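You operate a simulated robot arm through the tools that you are given. There is no shell and no other tool.

Carry out the task below with a simulated robot arm. There is one attempt and no reset: what you move stays moved.

TASK
Put things in order on the top of the white table. At the end: the white driver stands where the black driver stood; the brown brush stands on top of the yellow stand; the blue blank one is on the white kit tray; the black driver stands where the blue blank one stood; the grey dust brush is on the white green band box (marked "WIRES"); whatever was shut is shut again. Leave all else as you found it, and nothing knocked over.

It is judged by the outcome, as a careful person would: the job done as asked, and still so three seconds after it is handed in. It fails if anything else is knocked over, pushed out of place, dropped, spilled or broken.

THE ROBOT
A 6-joint arm with a two-finger parallel gripper, fixed in place. Base frame: the origin is at the foot of the arm, x ahead of it, y to its left, z up; the work surface is at about z = 820. Readings come in mm, rad, newtons and seconds.
With the tool pointing down near the work surface it reaches from about 260 to 680 mm from the base axis. Its first joint turns from -1.152 to 1.152 rad. Payload 2.9 kg.
Tool frame: the origin (TCP) lies between the finger pads and is the grasp point; the fingertips stand 30 mm ahead of it; z points along the fingers, y is the line along which they close. Largest opening 110 mm; finger width 20, thickness 10; the body of the gripper, 48 by 112 mm, starts 55 mm behind the TCP.
Orientation is told as [roll, pitch, yaw] about the base's x, y, z axes, in that order, counted from this pose: with the fingers straight down and closing along the base's y, the tool's x points along the base's -x, its y along +y and its z along -z.

THE INTERFACE
- The arm moves only by the tool play_rows. Its argument "motion" is a list of rows, each a list of 3 entries, a list of its own where there are three numbers: the shift along the base's x, y, z in mm, then the turn, a rotation vector about the base's x, y, z in rad, then the opening, from 0 (shut) to 1 (fully open). In form: [[[x, y, z], [rx, ry, rz], gripper], ...]. A call has 1 to 20 rows; each row is the pose to reach, as a shift and turn from the pose commanded when the call began. Rows are played at 5 a second. More than 50 mm and 0.15 rad between two rows, or a gripper value outside its range, and nothing of the call is played. Where a pose cannot be reached the arm comes as near as it can. A force on the tool above 40 N (or 10 N above the force at the start of the call, whichever is more), or a blocked arm, ends the call early, and 0.2 s more pass. The fingers move at their own pace (about 108 mm/s each) and stop on an object; they squeeze with about 38 N. The grip force told is the motor's: it shows also when the fingers shut on nothing. Time passes only in rows, and 0.2 s behind the last, so rows that repeat a pose let the fingers close. It gives the time, the measured TCP pose, the force on the tool (base axes), the opening and the grip force at its end, in the units of the frame above (readings bear some noise), with the torque about the TCP (base axes, N m) and any sound that the robot's microphone picked up, and new pictures: "show" is both (left out), scene, wrist or none.
- Cameras (640 x 400 px; columns grow to the right, rows downward): "scene" is fixed at [89.4, 445.5, 1382.3]; the picture's right is [-0.64, -0.77, 0.00], its down [-0.47, 0.39, -0.79] and it looks along [0.60, -0.51, -0.61] (base axes); focal length 329 px, centre (320, 200). "wrist" rides on the gripper at [72, 17, -103] in the tool frame; the picture's right is [-0.23, 0.97, 0.00], its down [-0.76, -0.18, -0.62] and it looks along [-0.61, -0.14, 0.78] (tool axes); focal length 222 px, centre (320, 200).
- measure_at(camera, pixels): for up to 12 pixels [column, row] of the newest picture of that camera ("zoom" is the newest enlarged one), the place [x, y, z] in the base frame of the surface seen there, good to about 3 mm. It takes no simulated time.
- enlarge(camera, box): a new picture of the part [left, top, right, bottom] of that camera's present view, enlarged. It takes no simulated time.
- job_done(): hands the job in; it is judged then, once.

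Unless the task says otherwise, let go and move clear before handing in.

The tools are called after "Emit:" by a JSON object that holds its "api" and its "payload". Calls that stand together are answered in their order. play_rows: Moves the arm, as the interface text tells. Its arguments: {"type":"object","properties":{"motion":{"type":"array"},"show":{"type":"string","enum":["both","scene","wrist","none"]}},"required":["motion"]} The other tools are called the same way: measure_at (camera, pixels) gives the place of the surface under pixels of a picture; enlarge (camera, box) takes an enlarged picture of a part of a camera's view; job_done () hands the job in.

At the start:

```text
clock: 0.0
tool_pos: [465.5, 128.5, 1166.4]
ee_rot: [0.001, 0.0, -0.001]
force: [0.7, 0.3, -0.4]
moment: [0.0, 0.02, 0.03]
opening: 110.2
grasp_force: 0.0
```

scene: 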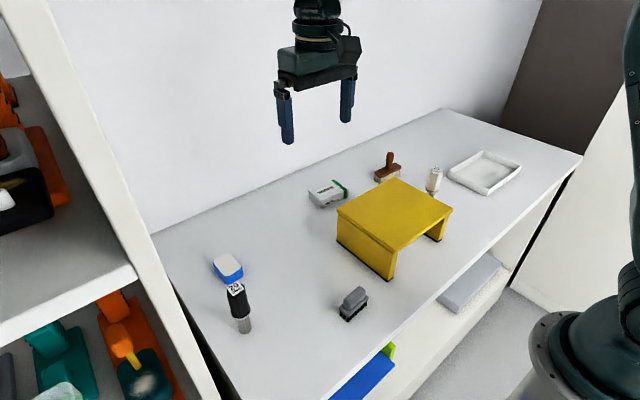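
wrist: 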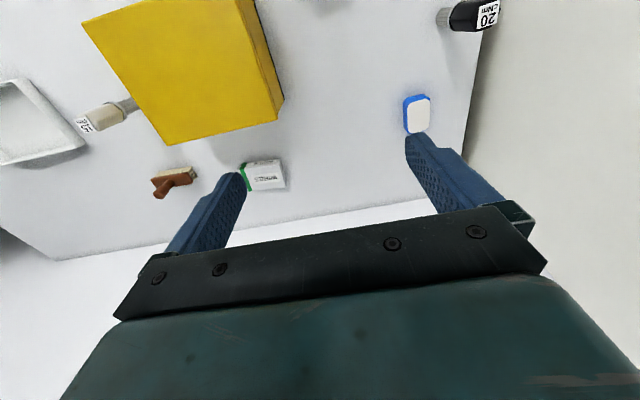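

The scene shows the black driver near (238,308), blue/white blank one at (227,268), grey dust brush at (354,302), WIRES box at (328,193), brown brush at (387,168), white driver at (434,180), tray at (485,172) and the yellow stand. I'll zoom in and measure before moving.

Emit:
{"api": "enlarge", "payload": {"camera": "scene", "box": [190, 230, 390, 355]}}

Emit:
{"api": "measure_at", "payload": {"camera": "scene", "pixels": [[238, 290], [243, 325], [227, 264], [354, 297], [350, 312], [328, 190], [390, 158], [388, 174], [434, 172], [434, 186], [485, 172], [395, 210]]}}

```text
3.20 times, centred on (290, 292) of scene
```

zoom: 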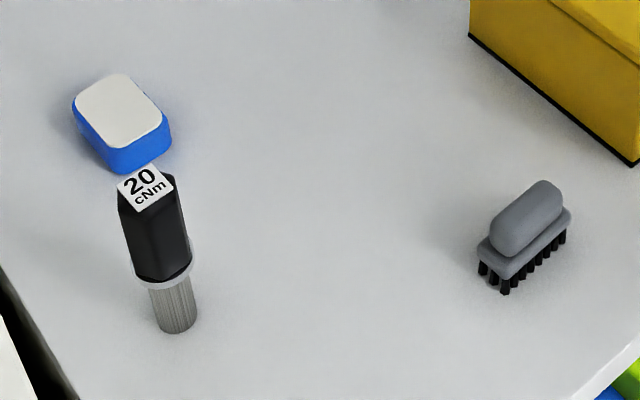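

```text
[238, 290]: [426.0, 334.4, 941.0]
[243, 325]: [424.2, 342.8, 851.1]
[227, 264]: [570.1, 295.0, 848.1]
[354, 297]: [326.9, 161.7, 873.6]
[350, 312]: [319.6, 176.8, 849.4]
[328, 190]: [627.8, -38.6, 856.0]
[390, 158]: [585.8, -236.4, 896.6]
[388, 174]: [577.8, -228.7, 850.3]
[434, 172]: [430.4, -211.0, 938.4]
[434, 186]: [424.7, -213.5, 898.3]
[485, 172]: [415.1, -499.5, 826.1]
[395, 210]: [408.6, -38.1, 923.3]
```

The black driver stands at about (425,338), top near z 950. I'll look closer at the other half of the table.

Emit:
{"api": "enlarge", "payload": {"camera": "scene", "box": [290, 130, 450, 230]}}

Emit:
{"api": "enlarge", "payload": {"camera": "scene", "box": [400, 130, 560, 230]}}

Emit:
{"api": "enlarge", "payload": {"camera": "wrist", "box": [0, 60, 320, 260]}}

Emit:
{"api": "enlarge", "payload": {"camera": "scene", "box": [320, 220, 560, 400]}}

```text
4.00 times, centred on (370, 180) of scene
```

zoom: 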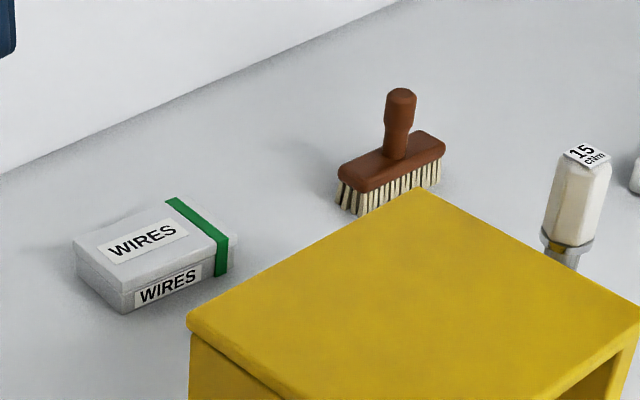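

```text
4.00 times, centred on (480, 180) of scene
```

zoom: 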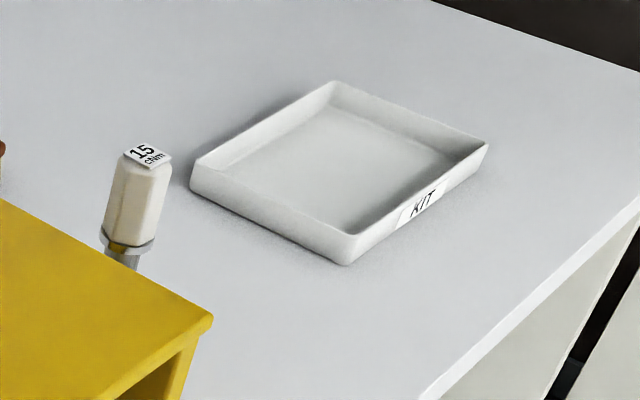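

```text
2.00 times, centred on (160, 160) of wrist
```

zoom: 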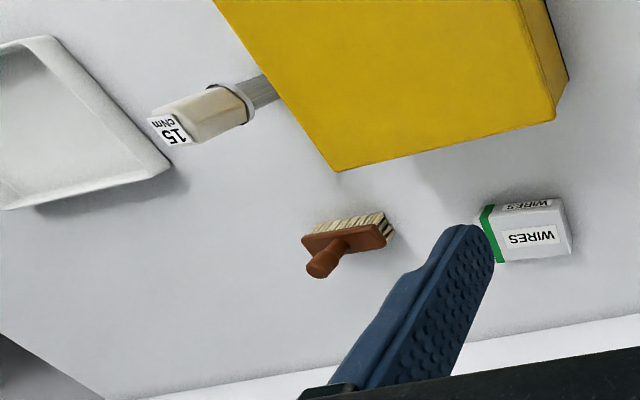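

```text
2.22 times, centred on (440, 310) of scene
```

zoom: 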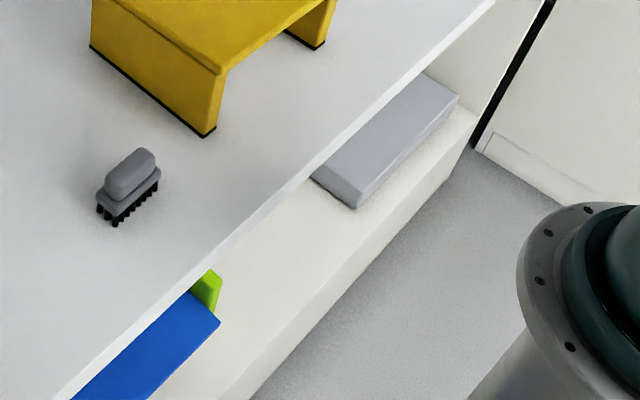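

The white driver (434,180), tray with "KIT" label, WIRES box and brown brush are all clear. I'll now zoom and measure the exact edges of the blue piece and black driver.

Emit:
{"api": "enlarge", "payload": {"camera": "wrist", "box": [380, 0, 540, 150]}}

```text
2.67 times, centred on (460, 75) of wrist
```

zoom: 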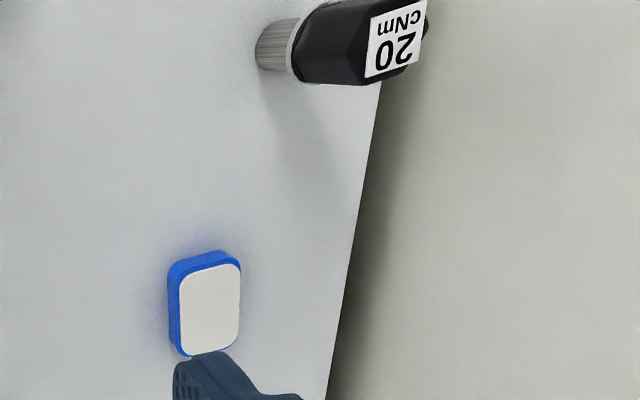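

The zoom shows the blue piece's white top from about (184,275) to (238,345). I'll measure its top edges and driver features.

Emit:
{"api": "measure_at", "payload": {"camera": "zoom", "pixels": [[186, 285], [234, 270], [236, 330], [184, 345], [210, 305], [372, 72], [400, 60], [380, 20], [300, 45], [265, 45], [260, 25], [260, 65]]}}

Emit:
{"api": "enlarge", "payload": {"camera": "scene", "box": [200, 240, 280, 340]}}

```text
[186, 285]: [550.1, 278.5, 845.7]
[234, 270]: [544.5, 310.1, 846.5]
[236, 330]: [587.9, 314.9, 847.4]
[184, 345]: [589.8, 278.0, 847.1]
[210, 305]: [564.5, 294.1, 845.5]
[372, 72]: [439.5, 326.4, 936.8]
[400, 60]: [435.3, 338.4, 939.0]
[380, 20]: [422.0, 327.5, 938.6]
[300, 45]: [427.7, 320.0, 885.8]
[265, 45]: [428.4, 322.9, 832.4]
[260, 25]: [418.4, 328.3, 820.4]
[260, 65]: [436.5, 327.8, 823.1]
```

```text
4.00 times, centred on (240, 290) of scene
```

zoom: 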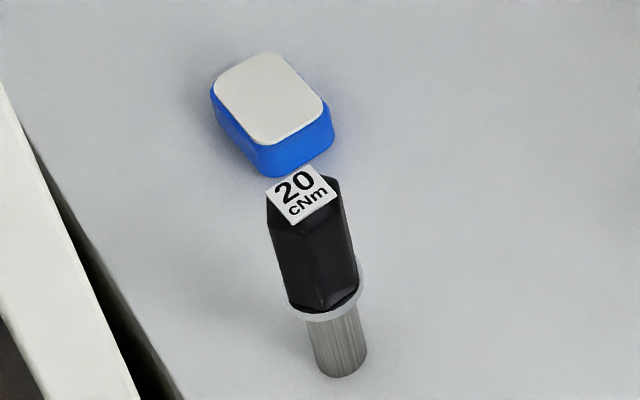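

The black driver's head spans roughly (268,170)-(340,225) in this zoom. I'll measure its top, collar and shank as well as the blue piece's sides.

Emit:
{"api": "measure_at", "payload": {"camera": "zoom", "pixels": [[272, 185], [310, 168], [335, 195], [292, 220], [302, 193], [275, 250], [310, 290], [350, 250], [328, 315], [320, 365], [340, 372], [362, 360]]}}

Emit:
{"api": "measure_at", "payload": {"camera": "zoom", "pixels": [[225, 82], [275, 58], [318, 98], [270, 140], [270, 100], [268, 172], [328, 145], [213, 105], [270, 155], [300, 160]]}}

```text
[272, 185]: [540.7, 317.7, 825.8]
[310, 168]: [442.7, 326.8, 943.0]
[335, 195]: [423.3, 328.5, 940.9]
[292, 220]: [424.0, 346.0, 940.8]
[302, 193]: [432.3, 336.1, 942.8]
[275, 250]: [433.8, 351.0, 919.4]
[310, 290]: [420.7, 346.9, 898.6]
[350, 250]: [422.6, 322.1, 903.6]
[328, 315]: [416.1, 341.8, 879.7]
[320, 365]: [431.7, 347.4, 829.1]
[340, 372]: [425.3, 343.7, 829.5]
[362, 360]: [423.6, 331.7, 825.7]
```

```text
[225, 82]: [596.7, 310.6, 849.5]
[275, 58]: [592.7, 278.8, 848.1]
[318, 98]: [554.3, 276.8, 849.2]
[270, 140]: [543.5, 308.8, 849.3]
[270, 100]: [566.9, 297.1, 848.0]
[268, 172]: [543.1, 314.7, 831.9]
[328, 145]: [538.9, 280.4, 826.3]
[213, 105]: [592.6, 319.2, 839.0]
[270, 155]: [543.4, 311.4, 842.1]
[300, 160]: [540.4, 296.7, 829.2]
```

The black driver is about 122 mm tall with its axis near (430,337); the blue piece is centred near (569,296). Next I'll measure the stand, white driver and brown brush.

Emit:
{"api": "enlarge", "payload": {"camera": "scene", "box": [330, 140, 490, 290]}}

```text
2.67 times, centred on (410, 215) of scene
```

zoom: 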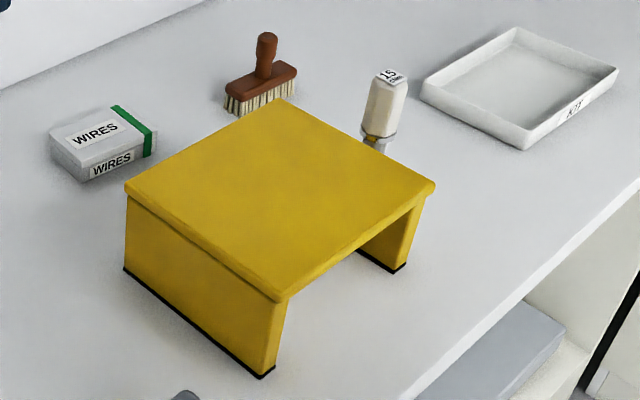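

Emit:
{"api": "measure_at", "payload": {"camera": "zoom", "pixels": [[129, 187], [281, 102], [432, 186], [283, 297], [280, 190], [266, 40], [266, 70], [228, 88], [272, 98], [295, 73], [262, 62], [268, 372]]}}

Emit:
{"api": "measure_at", "payload": {"camera": "zoom", "pixels": [[390, 75], [376, 78], [404, 80], [385, 110], [365, 130], [378, 137], [400, 120], [517, 30], [614, 70], [525, 145], [424, 85], [520, 90]]}}

Emit:
{"api": "measure_at", "payload": {"camera": "zoom", "pixels": [[54, 140], [110, 108], [155, 135], [85, 165], [100, 135], [157, 150], [85, 178], [53, 155], [110, 172], [440, 90], [520, 120], [590, 75]]}}

```text
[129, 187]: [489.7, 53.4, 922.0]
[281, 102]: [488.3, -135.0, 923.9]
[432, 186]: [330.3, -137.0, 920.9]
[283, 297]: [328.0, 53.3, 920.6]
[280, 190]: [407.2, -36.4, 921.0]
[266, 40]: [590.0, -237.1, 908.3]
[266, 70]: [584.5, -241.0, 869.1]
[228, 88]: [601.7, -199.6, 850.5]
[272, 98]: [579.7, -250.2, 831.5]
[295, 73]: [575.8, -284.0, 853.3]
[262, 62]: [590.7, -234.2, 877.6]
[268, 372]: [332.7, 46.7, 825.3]
```

```text
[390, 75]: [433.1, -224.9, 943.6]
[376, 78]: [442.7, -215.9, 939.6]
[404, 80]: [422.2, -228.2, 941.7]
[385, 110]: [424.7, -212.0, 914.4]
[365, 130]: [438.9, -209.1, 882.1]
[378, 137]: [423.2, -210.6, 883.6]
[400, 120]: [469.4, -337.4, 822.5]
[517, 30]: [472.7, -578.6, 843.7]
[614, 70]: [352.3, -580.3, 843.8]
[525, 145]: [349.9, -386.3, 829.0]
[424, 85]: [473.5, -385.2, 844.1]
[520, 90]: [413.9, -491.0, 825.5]
```

```text
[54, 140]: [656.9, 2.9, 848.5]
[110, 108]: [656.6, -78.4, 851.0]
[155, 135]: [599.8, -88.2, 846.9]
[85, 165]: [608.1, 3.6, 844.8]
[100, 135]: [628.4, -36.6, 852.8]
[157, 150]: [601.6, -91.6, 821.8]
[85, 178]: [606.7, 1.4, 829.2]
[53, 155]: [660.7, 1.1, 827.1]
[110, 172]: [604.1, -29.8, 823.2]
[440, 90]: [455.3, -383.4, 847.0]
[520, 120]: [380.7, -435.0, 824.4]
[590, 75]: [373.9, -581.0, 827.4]
```

Stand spans x 328–491, y −138–54, top 922; tray interior floor 825, rim 845; box top about 850. Now the grey brush near (354,302).

Emit:
{"api": "enlarge", "payload": {"camera": "scene", "box": [324, 275, 388, 330]}}

```text
7.27 times, centred on (356, 302) of scene
```

zoom: 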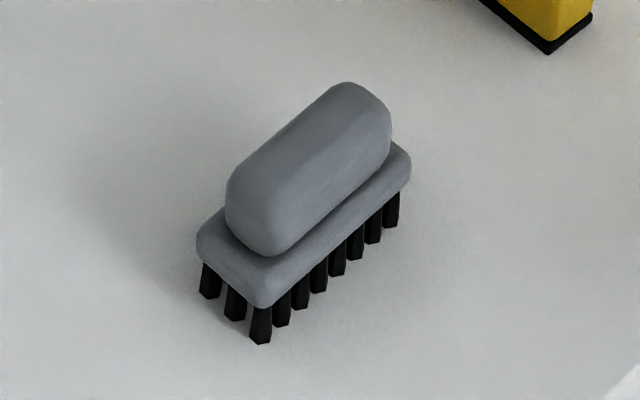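

Emit:
{"api": "measure_at", "payload": {"camera": "zoom", "pixels": [[205, 240], [265, 300], [405, 170], [345, 90], [240, 175], [270, 240], [385, 140], [300, 160], [262, 338], [210, 290], [392, 222], [320, 290]]}}

```text
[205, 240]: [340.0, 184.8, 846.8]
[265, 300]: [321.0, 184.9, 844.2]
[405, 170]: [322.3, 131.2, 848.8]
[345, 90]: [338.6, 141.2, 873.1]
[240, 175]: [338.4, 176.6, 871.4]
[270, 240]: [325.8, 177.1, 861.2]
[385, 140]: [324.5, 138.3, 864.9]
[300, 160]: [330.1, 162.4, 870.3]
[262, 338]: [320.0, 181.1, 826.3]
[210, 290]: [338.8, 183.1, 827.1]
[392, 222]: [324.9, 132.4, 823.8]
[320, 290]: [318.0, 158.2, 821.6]
```

Grey brush: long axis along y, centre about (331,159), handle block z 850–873. I'll check how close the shelf at the left (pixels (140,275), (190,330), (60,100)) is to the black driver.

Emit:
{"api": "measure_at", "payload": {"camera": "scene", "pixels": [[135, 270], [130, 200], [60, 60], [200, 340], [175, 310], [210, 390], [100, 130], [160, 240], [230, 385], [185, 300], [30, 20], [120, 160]]}}

Emit:
{"api": "measure_at", "payload": {"camera": "wrist", "pixels": [[480, 60], [470, 130], [500, 100], [560, 100], [600, 150], [490, 40], [460, 180], [530, 180]]}}

```text
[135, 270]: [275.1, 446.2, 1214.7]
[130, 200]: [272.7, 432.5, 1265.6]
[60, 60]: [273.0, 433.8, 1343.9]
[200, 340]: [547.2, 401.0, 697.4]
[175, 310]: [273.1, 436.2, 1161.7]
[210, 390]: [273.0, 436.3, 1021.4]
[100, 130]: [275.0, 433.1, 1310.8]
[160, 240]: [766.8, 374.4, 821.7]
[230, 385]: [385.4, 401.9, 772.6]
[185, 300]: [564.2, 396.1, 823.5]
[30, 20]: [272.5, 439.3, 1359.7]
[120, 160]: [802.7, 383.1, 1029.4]
```

```text
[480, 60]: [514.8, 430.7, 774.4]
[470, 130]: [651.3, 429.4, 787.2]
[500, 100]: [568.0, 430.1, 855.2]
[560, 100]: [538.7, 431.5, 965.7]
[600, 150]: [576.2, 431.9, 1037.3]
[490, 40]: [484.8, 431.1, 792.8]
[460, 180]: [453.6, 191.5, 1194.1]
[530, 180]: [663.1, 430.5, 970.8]
```

The shelf wall is at y≈431, 90 mm beyond the black driver, so there's room. I'll move above the blue piece and look down.

Emit:
{"api": "play_rows", "payload": {"motion": [[[20, 33, -30], [0, 0, 0], 0.8], [[40, 66, -60], [0, 0, 0], 0.8], [[60, 99, -90], [0, 0, 0], 0.8], [[80, 132, -120], [0, 0, 0], 0.8], [[103.5, 167.5, -150], [0, 0, 0], 0.75], [[103.5, 167.5, -190], [0, 0, 0], 0.75], [[103.5, 167.5, -226], [0, 0, 0], 0.75]]}}

```text
refused: row 5 steps farther than a row can; nothing moved
```

Row 5 was slightly too long (52 mm), so I'll split the steps more finely, still heading above the blue piece.

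Emit:
{"api": "play_rows", "payload": {"motion": [[[20, 33, -25], [0, 0, 0], 0.8], [[41, 66, -50], [0, 0, 0], 0.8], [[62, 99, -75], [0, 0, 0], 0.8], [[83, 133, -100], [0, 0, 0], 0.8], [[103.5, 167.5, -125], [0, 0, 0], 0.75], [[103.5, 167.5, -165], [0, 0, 0], 0.75], [[103.5, 167.5, -205], [0, 0, 0], 0.75], [[103.5, 167.5, -226], [0, 0, 0], 0.75]]}}

```text
clock: 1.8
tool_pos: [570.3, 296.7, 938.4]
ee_rot: [-0.001, 0.0, 0.001]
force: [0.8, -0.4, 0.0]
moment: [-0.03, 0.01, -0.01]
opening: 82.6
grasp_force: 0.1
```

scene: 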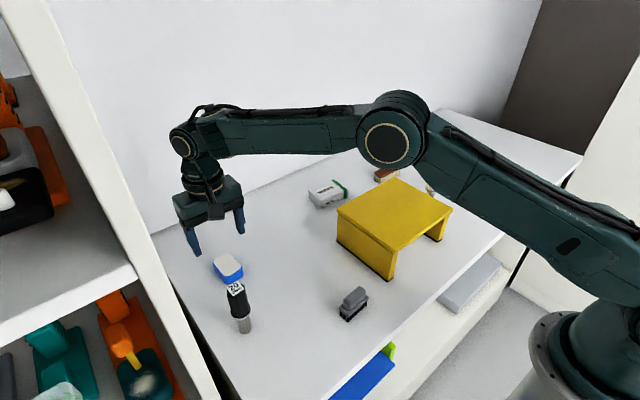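
wrist: 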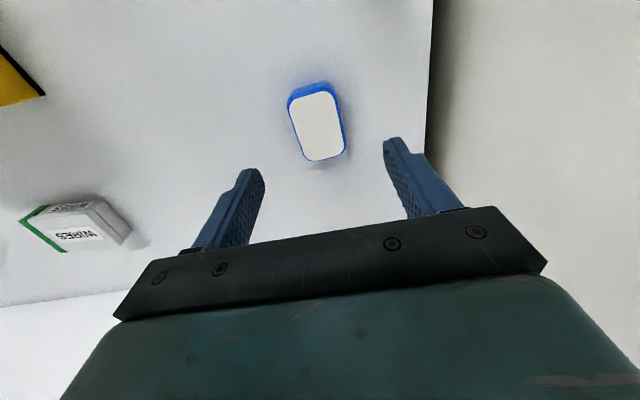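

Emit:
{"api": "enlarge", "payload": {"camera": "wrist", "box": [260, 60, 380, 180]}}

```text
3.33 times, centred on (320, 120) of wrist
```

zoom: 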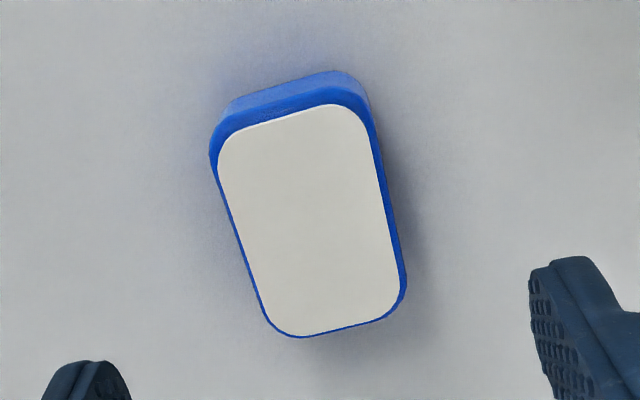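

The blue piece sits squarely between the fingers in the zoom (edges 212–407). I'll measure its sides to get centre and yaw.

Emit:
{"api": "measure_at", "payload": {"camera": "zoom", "pixels": [[222, 160], [262, 290], [370, 140], [398, 270], [300, 333], [380, 317], [240, 128], [345, 108], [310, 220], [216, 170], [402, 285], [300, 90]]}}

```text
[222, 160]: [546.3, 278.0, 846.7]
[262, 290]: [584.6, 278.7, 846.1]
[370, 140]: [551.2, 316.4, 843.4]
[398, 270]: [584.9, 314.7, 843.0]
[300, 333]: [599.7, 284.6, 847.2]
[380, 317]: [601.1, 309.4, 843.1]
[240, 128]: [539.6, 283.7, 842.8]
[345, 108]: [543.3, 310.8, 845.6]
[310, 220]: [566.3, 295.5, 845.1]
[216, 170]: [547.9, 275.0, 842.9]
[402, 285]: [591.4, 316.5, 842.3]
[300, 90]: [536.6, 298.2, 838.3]
```

Centre is (569.5, 296), yaw near zero, right under the tool. I'll lower to TCP z≈855 and close the fingers.

Emit:
{"api": "play_rows", "payload": {"motion": [[[0, 0, -40], [0, 0, 0], 0.75], [[0, 0, -65], [0, 0, 0], 0.75], [[0, 0, -80], [0, 0, 0], 0.75], [[0, 0, -85], [0, 0, 0], 0.75], [[0, 0, -85], [0, 0, 0], 0.5], [[0, 0, -85], [0, 0, 0], 0.2], [[0, 0, -85], [0, 0, 0], 0.2], [[0, 0, -85], [0, 0, 0], 0.2]]}}

```text
clock: 3.6
tool_pos: [568.3, 298.1, 855.5]
ee_rot: [0.0, 0.0, 0.0]
force: [0.0, 0.0, -0.1]
moment: [-0.02, 0.03, 0.0]
opening: 43.0
grasp_force: 38.2
```

scene: 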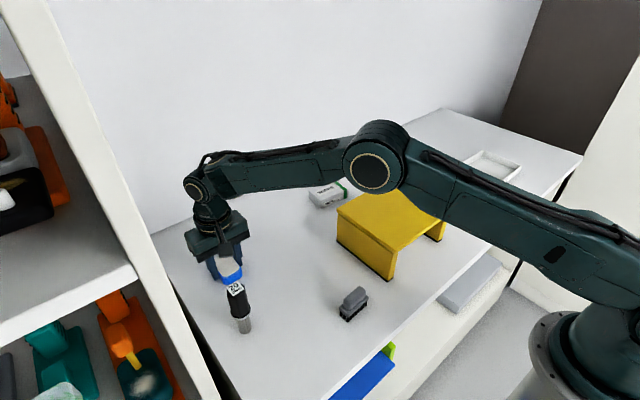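
wrist: 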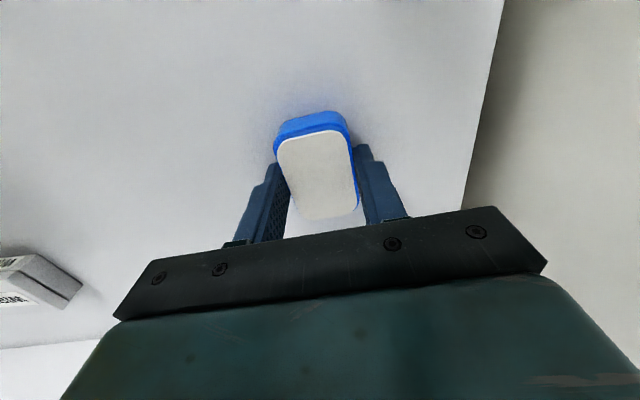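

The fingers closed on 43 mm with 38 N: the blue piece is held. I'll lift straight up 200 mm.

Emit:
{"api": "play_rows", "payload": {"motion": [[[0, 0, 15], [0, 0, 0], 0.2], [[0, 0, 50], [0, 0, 0], 0.2], [[0, 0, 95], [0, 0, 0], 0.2], [[0, 0, 140], [0, 0, 0], 0.2], [[0, 0, 180], [0, 0, 0], 0.2], [[0, 0, 200], [0, 0, 0], 0.2]], "show": "both"}}

```text
clock: 5.0
tool_pos: [567.7, 298.0, 1054.8]
ee_rot: [-0.001, 0.001, 0.001]
force: [-0.1, -0.4, 0.1]
moment: [-0.03, -0.01, 0.02]
opening: 43.1
grasp_force: 37.6
```

scene: 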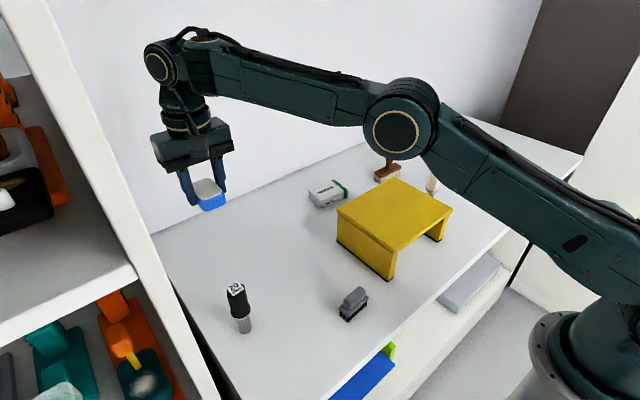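
wrist: 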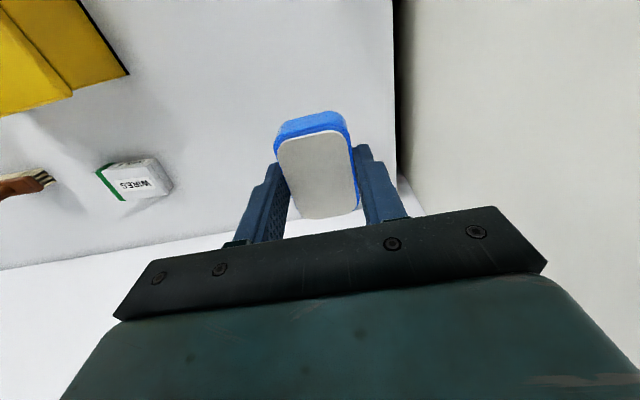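

The blue piece hangs securely in the fingers. I'll carry it across at z≈1055 to above the tray (412,−480).

Emit:
{"api": "play_rows", "payload": {"motion": [[[-9, -45, 0], [0, 0, 0], 0.2], [[-18, -91, 0], [0, 0, 0], 0.2], [[-27, -137, 0], [0, 0, 0], 0.2], [[-37, -183, 0], [0, 0, 0], 0.2], [[-46, -229, 0], [0, 0, 0], 0.2], [[-55, -275, 0], [0, 0, 0], 0.2], [[-64, -321, 0], [0, 0, 0], 0.2], [[-74, -367, 0], [0, 0, 0], 0.2], [[-83, -413, 0], [0, 0, 0], 0.2], [[-92, -459, 0], [0, 0, 0], 0.2], [[-101, -505, 0], [0, 0, 0], 0.2], [[-111, -551, 0], [0, 0, 0], 0.2], [[-120, -597, 0], [0, 0, 0], 0.2], [[-129, -643, 0], [0, 0, 0], 0.2], [[-138, -689, 0], [0, 0, 0], 0.2], [[-148, -735, 0], [0, 0, 0], 0.2], [[-157, -772, 0], [0, 0, 0], 0.2], [[-157, -776, 0], [0, 0, 0], 0.2]]}}

```text
clock: 8.8
tool_pos: [411.7, -477.3, 1055.1]
ee_rot: [0.0, 0.0, -0.001]
force: [0.3, 0.3, -0.3]
moment: [0.02, -0.02, -0.02]
opening: 43.2
grasp_force: 38.6
```

scene: 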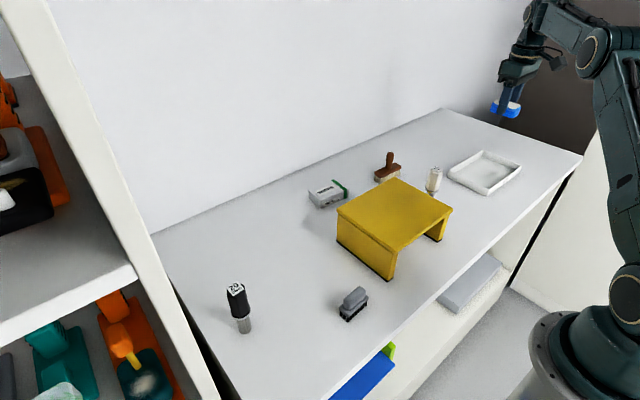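
wrist: 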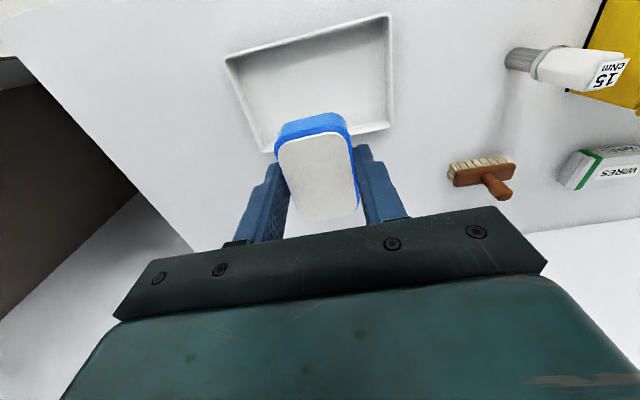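

The tray is right below (wrist pixels (230–395, 15–150)). I'll measure its floor and rims before lowering.

Emit:
{"api": "measure_at", "payload": {"camera": "wrist", "pixels": [[240, 70], [260, 140], [390, 110], [382, 30], [300, 80], [350, 100], [270, 100], [375, 60]]}}

```text
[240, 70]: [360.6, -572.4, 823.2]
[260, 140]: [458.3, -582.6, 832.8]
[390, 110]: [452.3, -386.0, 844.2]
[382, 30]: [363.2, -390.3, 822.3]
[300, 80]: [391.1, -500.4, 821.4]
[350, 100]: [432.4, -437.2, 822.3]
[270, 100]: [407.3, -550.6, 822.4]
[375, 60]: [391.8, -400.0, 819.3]
```

Floor reads about 822–826, tray interior roughly x 358–465, y −575 to −392, so the target is well inside. I'll lower to just above the floor.

Emit:
{"api": "play_rows", "payload": {"motion": [[[0, -2, -45], [0, 0, 0], 0.2], [[0, -2, -90], [0, 0, 0], 0.2], [[0, -2, -135], [0, 0, 0], 0.2], [[0, -2, -165], [0, 0, 0], 0.2], [[0, -2, -185], [0, 0, 0], 0.2], [[0, -2, -191], [0, 0, 0], 0.2], [[0, -2, -192], [0, 0, 0], 0.2], [[0, -2, -193], [0, 0, 0], 0.2]]}}

```text
clock: 10.6
tool_pos: [411.6, -481.7, 863.1]
ee_rot: [0.001, 0.0, 0.001]
force: [0.5, -0.2, -0.7]
moment: [0.03, -0.01, -0.02]
opening: 43.1
grasp_force: 38.3
```

scene: 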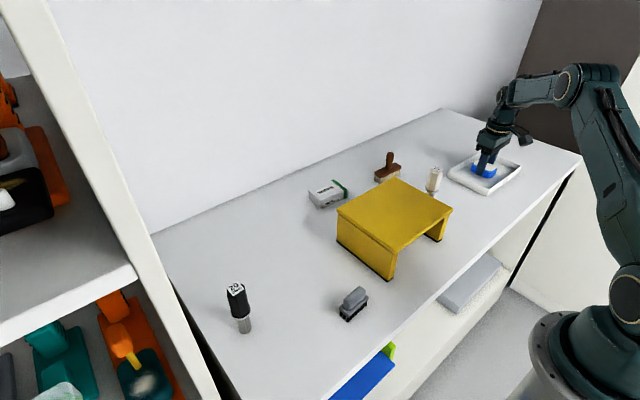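
wrist: 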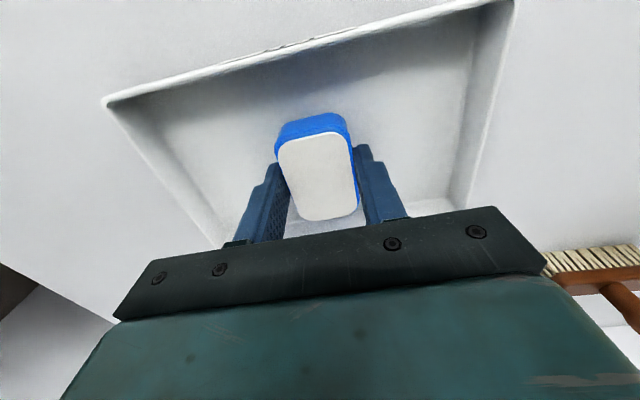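

No contact force yet at z≈863. I'll step down a millimetre at a time and watch the force.

Emit:
{"api": "play_rows", "payload": {"motion": [[[0, 0, -1], [0, 0, 0], 0.2], [[0, 0, -2], [0, 0, 0], 0.2], [[0, 0, -2], [0, 0, 0], 0.2]], "show": "wrist"}}

```text
clock: 11.4
tool_pos: [410.5, -481.5, 861.3]
ee_rot: [0.002, 0.0, 0.001]
force: [0.0, 0.1, -0.7]
moment: [0.02, 0.0, 0.0]
opening: 43.2
grasp_force: 37.4
```

wrist: 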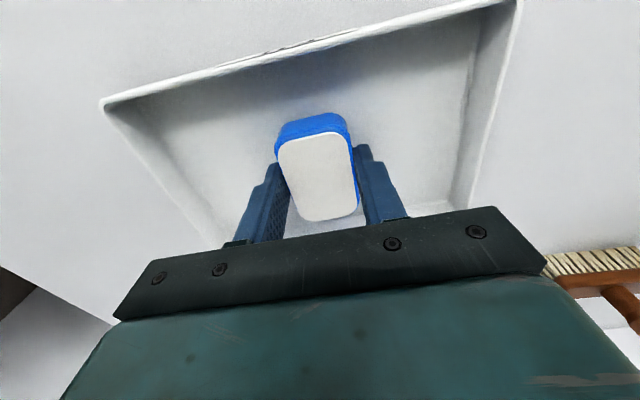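

Emit:
{"api": "play_rows", "payload": {"motion": [[[0, 0, -1], [0, 0, 0], 0.2], [[0, 0, -2], [0, 0, 0], 0.2], [[0, 0, -2], [0, 0, 0], 0.2]], "show": "none"}}

```text
clock: 12.2
tool_pos: [412.0, -481.3, 860.1]
ee_rot: [-0.001, -0.002, 0.001]
force: [-1.0, 0.3, 2.3]
moment: [0.04, 0.04, 0.02]
opening: 43.0
grasp_force: 38.0
```

The upward force rose to 2.3 N with z holding near 860, which suggests contact. I'll open the fingers modestly (to about 66 mm) and rise.

Emit:
{"api": "play_rows", "payload": {"motion": [[[0, 0, 0], [0, 0, 0], 0.45], [[0, 0, 0], [0, 0, 0], 0.6], [[0, 0, 0], [0, 0, 0], 0.6], [[0, 0, 15], [0, 0, 0], 0.6], [[0, 0, 50], [0, 0, 0], 0.6], [[0, 0, 100], [0, 0, 0], 0.6], [[0, 0, 150], [0, 0, 0], 0.6], [[0, 0, 200], [0, 0, 0], 0.6]]}}

```text
clock: 14.0
tool_pos: [411.5, -479.3, 1058.7]
ee_rot: [0.002, 0.001, 0.0]
force: [0.7, -0.9, -0.2]
moment: [0.01, -0.02, 0.02]
opening: 66.1
grasp_force: 0.1
```

scene: 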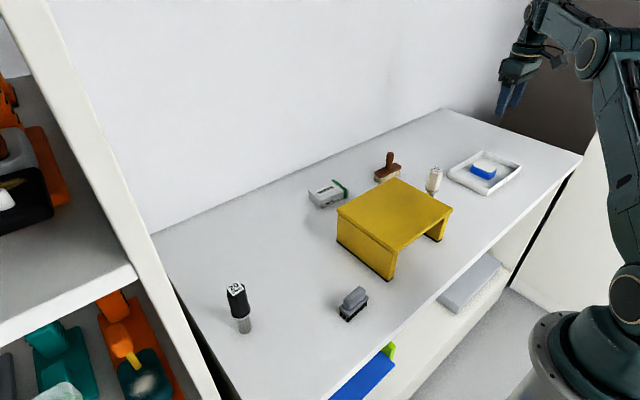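
wrist: 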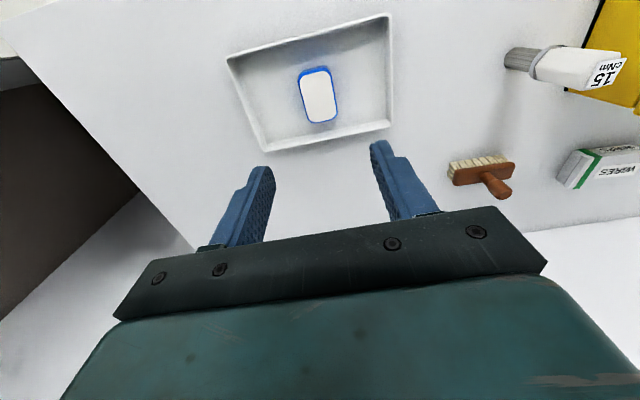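

The blue piece rests in the tray (wrist (318,93)). Next I'll move over the brown brush near (588,−238) for a look from above.

Emit:
{"api": "play_rows", "payload": {"motion": [[[24, 35, 0], [0, 0, 0], 0.6], [[48, 70, 0], [0, 0, 0], 0.6], [[72, 105, 0], [0, 0, 0], 0.6], [[96, 140, 0], [0, 0, 0], 0.6], [[120, 175, 0], [0, 0, 0], 0.6], [[144, 210, 0], [0, 0, 0], 0.6], [[168, 240, -20], [0, 0, 0], 0.6], [[172, 244, -50], [0, 0, 0], 0.6]]}}

```text
clock: 15.8
tool_pos: [586.8, -238.0, 1010.1]
ee_rot: [-0.001, 0.0, 0.0]
force: [0.1, 0.5, 0.2]
moment: [0.02, -0.02, 0.01]
opening: 66.4
grasp_force: 0.1
```

scene: 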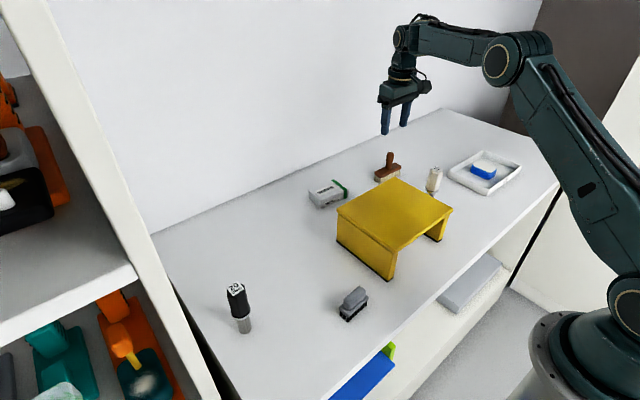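
wrist: 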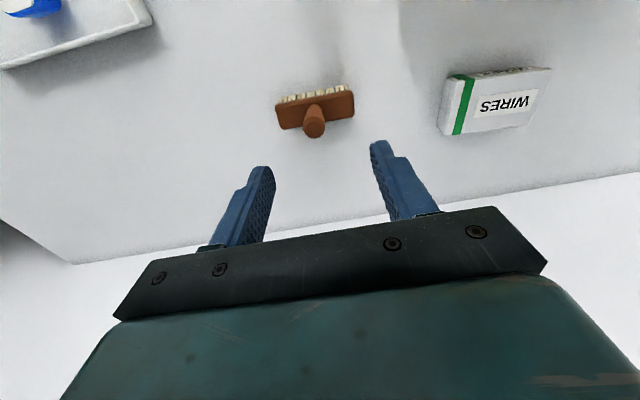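

Emit:
{"api": "enlarge", "payload": {"camera": "wrist", "box": [255, 70, 375, 150]}}

```text
5.00 times, centred on (315, 110) of wrist
```

zoom: 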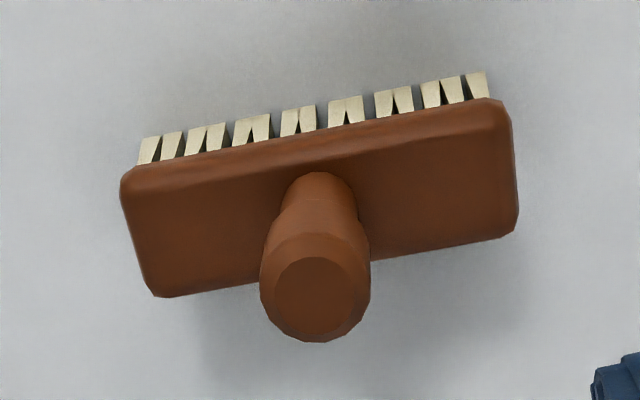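

The brush handle top is centred near (316,297) of this zoom. Measuring handle and head.

Emit:
{"api": "measure_at", "payload": {"camera": "zoom", "pixels": [[316, 297], [275, 300], [357, 297], [316, 255], [316, 335], [320, 180], [128, 180], [158, 290], [510, 225], [500, 115], [290, 220], [350, 215]]}}

Emit:
{"api": "measure_at", "payload": {"camera": "scene", "pixels": [[391, 154], [389, 160], [387, 172], [376, 178], [398, 170], [391, 165], [380, 174], [393, 156]]}}

```text
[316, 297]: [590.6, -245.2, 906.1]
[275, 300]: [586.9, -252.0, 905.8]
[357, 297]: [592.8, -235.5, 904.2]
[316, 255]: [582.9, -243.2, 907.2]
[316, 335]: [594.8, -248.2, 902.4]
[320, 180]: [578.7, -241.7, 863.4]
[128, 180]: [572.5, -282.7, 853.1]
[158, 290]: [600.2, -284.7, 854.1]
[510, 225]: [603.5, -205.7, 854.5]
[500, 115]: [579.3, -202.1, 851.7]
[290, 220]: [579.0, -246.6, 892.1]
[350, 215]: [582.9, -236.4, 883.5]
```

```text
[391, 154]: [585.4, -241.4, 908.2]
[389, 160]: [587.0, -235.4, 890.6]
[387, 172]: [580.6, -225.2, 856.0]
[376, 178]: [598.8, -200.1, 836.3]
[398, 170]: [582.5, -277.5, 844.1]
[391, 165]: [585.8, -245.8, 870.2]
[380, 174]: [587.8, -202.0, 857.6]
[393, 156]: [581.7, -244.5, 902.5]
```

The handle axis is at (589,−244), head about 80×28 mm with the handle's wide part at z 875–906. I'll centre over it and descend to TCP z≈890, then close.

Emit:
{"api": "play_rows", "payload": {"motion": [[[5, -6, -30], [0, 0, 0], 0.6], [[5, -6, -70], [0, 0, 0], 0.6], [[5, -6, -100], [0, 0, 0], 0.6], [[5, -6, -115], [0, 0, 0], 0.6], [[5, -6, -118], [0, 0, 0], 0.6]]}}

```text
clock: 17.0
tool_pos: [589.1, -243.1, 889.6]
ee_rot: [-0.002, 0.0, -0.002]
force: [1.0, 0.6, -0.3]
moment: [0.01, 0.0, -0.01]
opening: 66.3
grasp_force: 0.1
```

scene: 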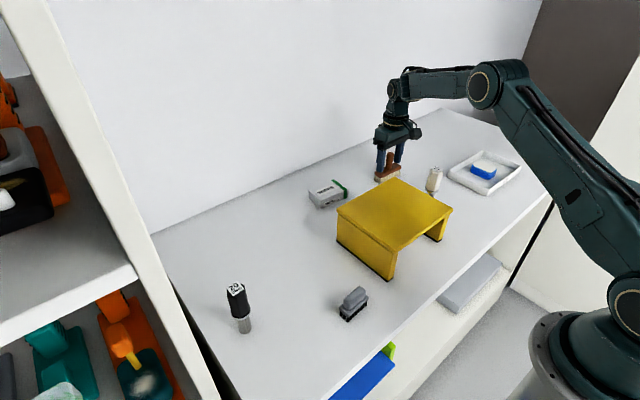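
wrist: 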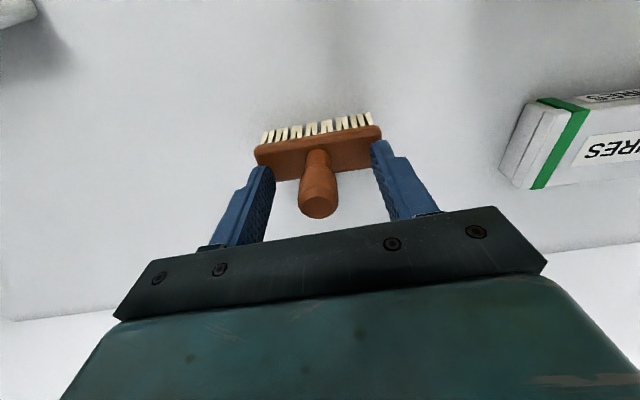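

The handle sits midway between the fingers at (318,190). Closing the gripper.

Emit:
{"api": "play_rows", "payload": {"motion": [[[0, 0, 0], [0, 0, 0], 0.35], [[0, 0, 0], [0, 0, 0], 0.1], [[0, 0, 0], [0, 0, 0], 0.1], [[0, 0, 0], [0, 0, 0], 0.1]], "show": "wrist"}}

```text
clock: 18.0
tool_pos: [589.2, -243.8, 890.0]
ee_rot: [0.0, 0.0, 0.0]
force: [-0.3, -0.9, -0.4]
moment: [-0.04, 0.0, 0.0]
opening: 18.3
grasp_force: 38.4
```

wrist: 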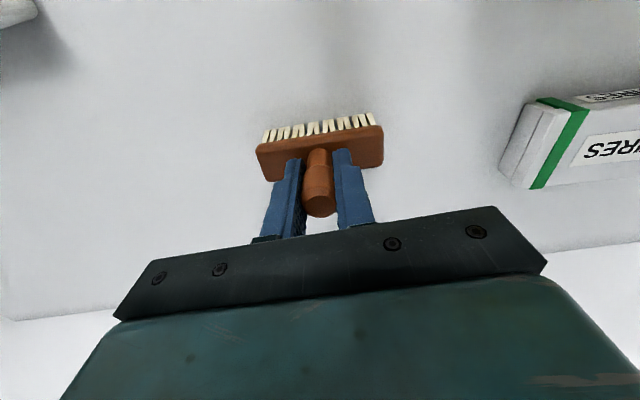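

The fingers hold the handle at 18 mm. I'll lift 160 mm and check that it hangs straight.

Emit:
{"api": "play_rows", "payload": {"motion": [[[0, 0, 10], [0, 0, 0], 0.1], [[0, 0, 30], [0, 0, 0], 0.1], [[0, 0, 65], [0, 0, 0], 0.1], [[0, 0, 100], [0, 0, 0], 0.1], [[0, 0, 135], [0, 0, 0], 0.1], [[0, 0, 160], [0, 0, 0], 0.1]]}}

```text
clock: 19.4
tool_pos: [589.2, -244.4, 1051.1]
ee_rot: [0.001, -0.001, -0.001]
force: [0.7, -1.0, -1.8]
moment: [0.02, -0.02, -0.04]
opening: 18.4
grasp_force: 38.0
```

scene: 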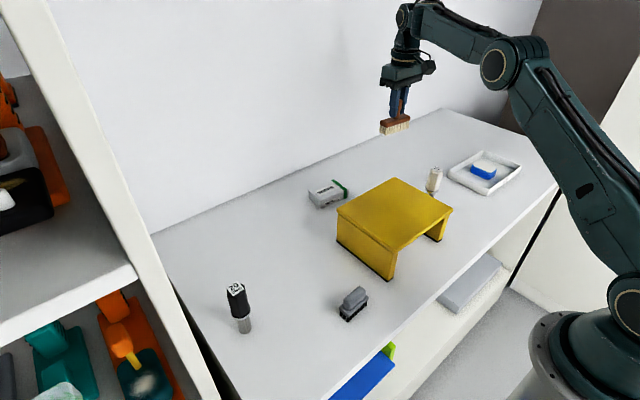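
wrist: 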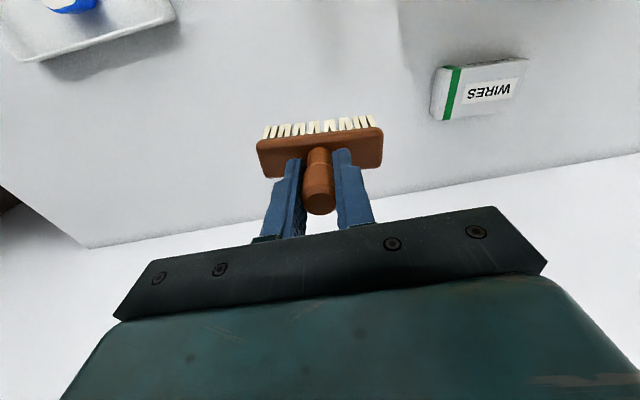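

The brush is up and clear; I'll zoom in to see whether it hangs straight.

Emit:
{"api": "enlarge", "payload": {"camera": "scene", "box": [360, 60, 440, 140]}}

Emit:
{"api": "enlarge", "payload": {"camera": "wrist", "box": [240, 100, 400, 230]}}

```text
5.00 times, centred on (400, 100) of scene
```

zoom: 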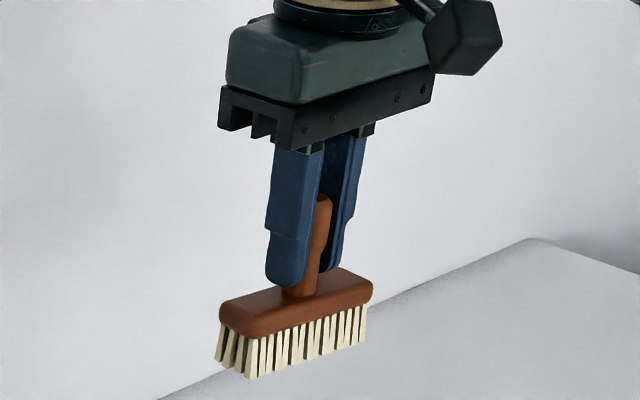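

```text
3.08 times, centred on (320, 165) of wrist
```

zoom: 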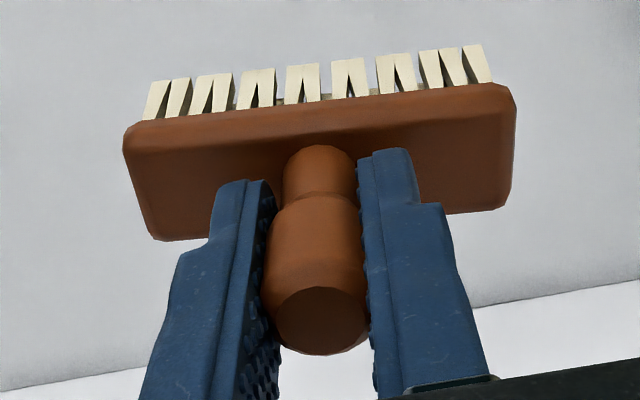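

I'll measure the head's upper face at several spots of this zoom to see any tilt.

Emit:
{"api": "measure_at", "payload": {"camera": "zoom", "pixels": [[140, 140], [160, 225], [500, 100], [495, 200], [200, 160], [190, 215], [450, 130], [460, 195], [320, 320], [320, 160]]}}

```text
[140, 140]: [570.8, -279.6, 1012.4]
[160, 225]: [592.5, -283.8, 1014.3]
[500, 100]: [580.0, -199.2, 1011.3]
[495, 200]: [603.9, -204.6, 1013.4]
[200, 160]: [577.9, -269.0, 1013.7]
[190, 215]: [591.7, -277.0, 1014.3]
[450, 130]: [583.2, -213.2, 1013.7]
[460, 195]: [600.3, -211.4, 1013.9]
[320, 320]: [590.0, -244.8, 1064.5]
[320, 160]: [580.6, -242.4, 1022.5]
```

No tilt compared with before. I'll carry it over the middle of the stand (409,−42).

Emit:
{"api": "play_rows", "payload": {"motion": [[[-30, 33, 0], [0, 0, 0], 0.1], [[-60, 67, 0], [0, 0, 0], 0.1], [[-90, 101, 0], [0, 0, 0], 0.1], [[-120, 134, 0], [0, 0, 0], 0.1], [[-150, 168, 0], [0, 0, 0], 0.1], [[-175, 196, 0], [0, 0, 0], 0.1], [[-180, 202, 0], [0, 0, 0], 0.1], [[-180, 202, -30], [0, 0, 0], 0.1], [[-180, 202, -45], [0, 0, 0], 0.1]]}}

```text
clock: 21.4
tool_pos: [409.7, -41.6, 1005.2]
ee_rot: [0.001, 0.0, 0.0]
force: [0.0, -0.8, -0.7]
moment: [-0.03, -0.04, -0.03]
opening: 18.4
grasp_force: 37.7
```

scene: 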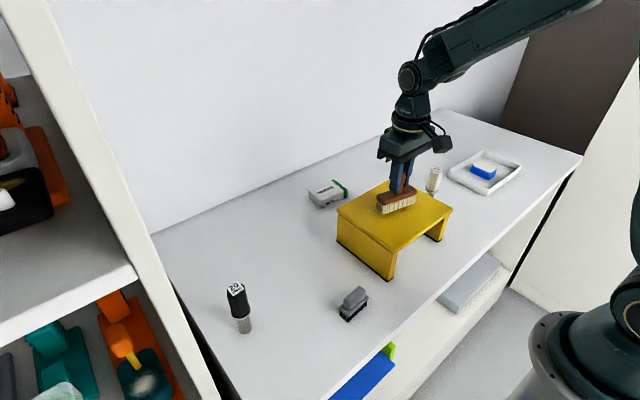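
wrist: 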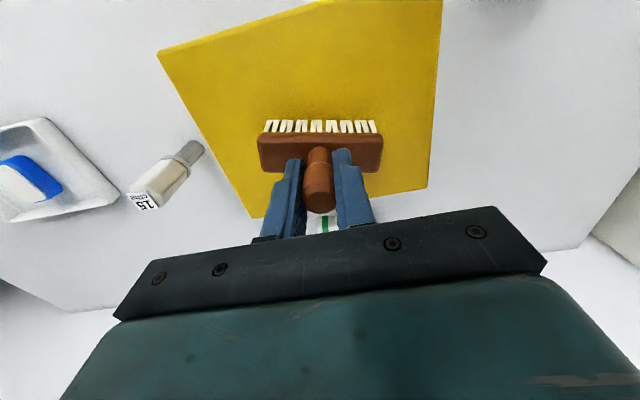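

The brush is right over the stand's middle. I'll lower toward contact, expected near TCP z≈991.

Emit:
{"api": "play_rows", "payload": {"motion": [[[0, 0, -8], [0, 0, 0], 0.1], [[0, 0, -11], [0, 0, 0], 0.1], [[0, 0, -12], [0, 0, 0], 0.1], [[0, 0, -13], [0, 0, 0], 0.1], [[0, 0, -13], [0, 0, 0], 0.1]], "show": "none"}}

```text
clock: 22.6
tool_pos: [410.0, -41.8, 994.0]
ee_rot: [0.0, -0.006, 0.002]
force: [-2.0, 2.8, 30.2]
moment: [0.04, 0.25, 0.17]
opening: 18.5
grasp_force: 37.8
```

Contact already: 30 N at z≈994. I'll ease up about 1.5 mm to unload before opening.

Emit:
{"api": "play_rows", "payload": {"motion": [[[0, 0, 1], [0, 0, 0], 0.1], [[0, 0, 1], [0, 0, 0], 0.1]], "show": "both"}}

```text
clock: 23.2
tool_pos: [409.8, -42.8, 993.4]
ee_rot: [0.0, -0.002, 0.0]
force: [6.1, 2.2, 21.0]
moment: [0.07, -0.43, 0.11]
opening: 18.1
grasp_force: 37.7
```

scene: 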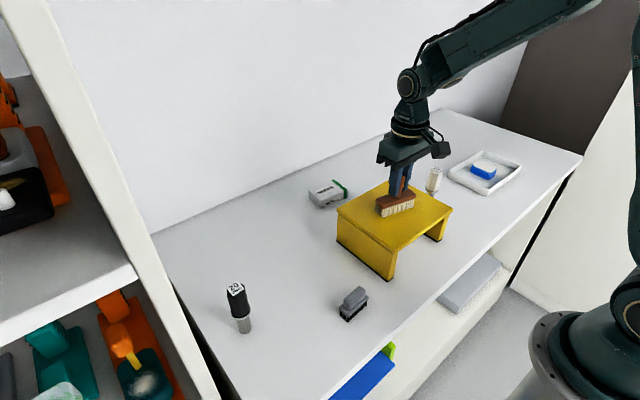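
wrist: 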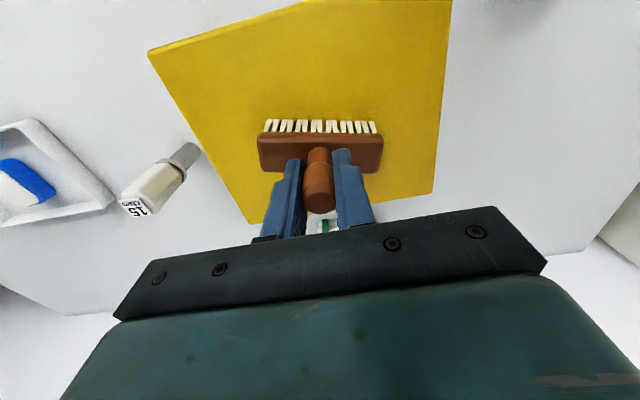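

Still 21 N of push; I'll ease up another millimetre or so.

Emit:
{"api": "play_rows", "payload": {"motion": [[[0, 0, 0.7], [0, 0, 0], 0.1], [[0, 0, 0.7], [0, 0, 0], 0.1]], "show": "none"}}

```text
clock: 23.8
tool_pos: [407.6, -42.9, 993.7]
ee_rot: [-0.001, 0.002, 0.0]
force: [3.7, 0.4, 10.0]
moment: [0.11, -0.4, -0.01]
opening: 18.2
grasp_force: 38.1
```

Emit:
{"api": "play_rows", "payload": {"motion": [[[0, 0, 0.6], [0, 0, 0], 0.1], [[0, 0, 0.6], [0, 0, 0], 0.1]], "show": "none"}}

```text
clock: 24.4
tool_pos: [408.7, -42.4, 993.5]
ee_rot: [-0.002, 0.007, 0.0]
force: [-0.7, 0.6, -1.6]
moment: [-0.01, 0.02, 0.0]
opening: 18.2
grasp_force: 38.4
```

Force is now about zero, so the brush just touches the stand. I'll open the fingers slowly and then rise.

Emit:
{"api": "play_rows", "payload": {"motion": [[[0, 0, 0], [0, 0, 0], 0.2], [[0, 0, 0], [0, 0, 0], 0.3], [[0, 0, 0], [0, 0, 0], 0.5], [[0, 0, 0], [0, 0, 0], 0.5]]}}

```text
clock: 25.4
tool_pos: [407.4, -41.0, 995.4]
ee_rot: [0.001, -0.002, 0.0]
force: [0.2, 0.5, 0.2]
moment: [0.01, 0.0, 0.0]
opening: 55.1
grasp_force: 0.0
```

scene: 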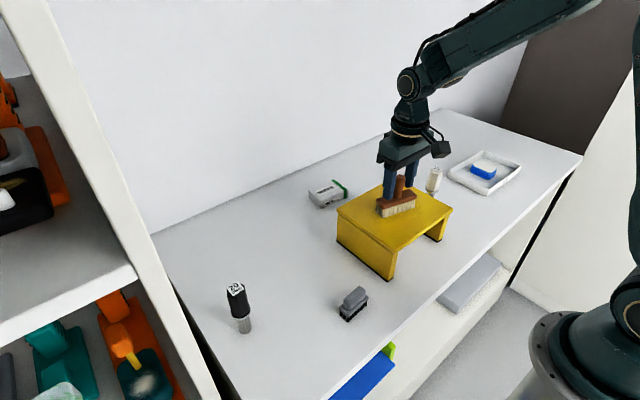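
wrist: 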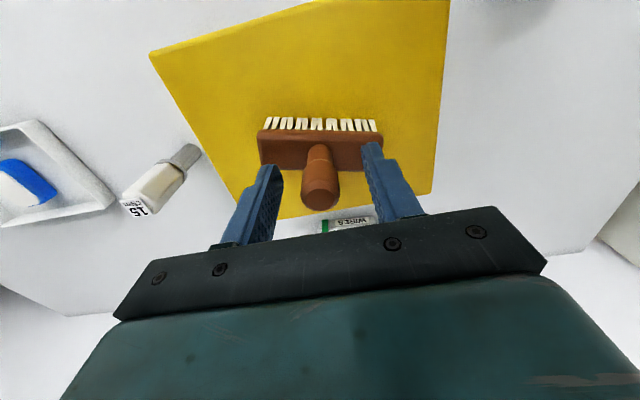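

The brush stands on the stand by itself at (318,180). I'll rise clear and go over toward the black driver at (430,337).

Emit:
{"api": "play_rows", "payload": {"motion": [[[0, 0, 30], [0, 0, 0], 0.5], [[0, 0, 75], [0, 0, 0], 0.5], [[0, 0, 115], [0, 0, 0], 0.6], [[2, 40, 125], [0, 0, 0], 0.6], [[5, 88, 125], [0, 0, 0], 0.6], [[8, 136, 125], [0, 0, 0], 0.6], [[10, 184, 125], [0, 0, 0], 0.6], [[13, 232, 125], [0, 0, 0], 0.6], [[15, 280, 125], [0, 0, 0], 0.6], [[18, 328, 125], [0, 0, 0], 0.6], [[21, 370, 125], [0, 0, 0], 0.6], [[21, 379, 110], [0, 0, 0], 0.6]]}}

```text
clock: 28.0
tool_pos: [429.1, 338.8, 1103.6]
ee_rot: [0.0, -0.001, 0.0]
force: [-0.3, 0.0, -0.4]
moment: [0.0, -0.01, 0.0]
opening: 65.8
grasp_force: 0.0
```

scene: 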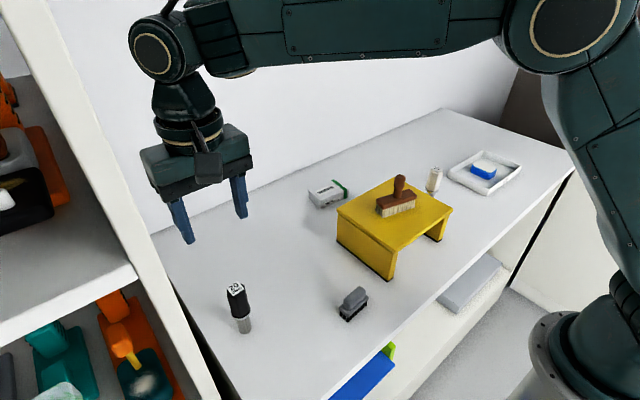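
wrist: 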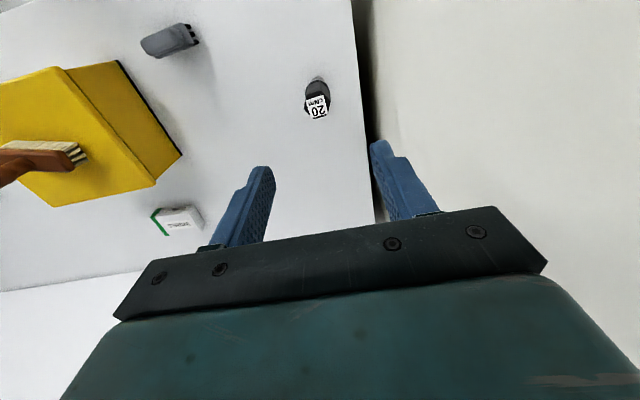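

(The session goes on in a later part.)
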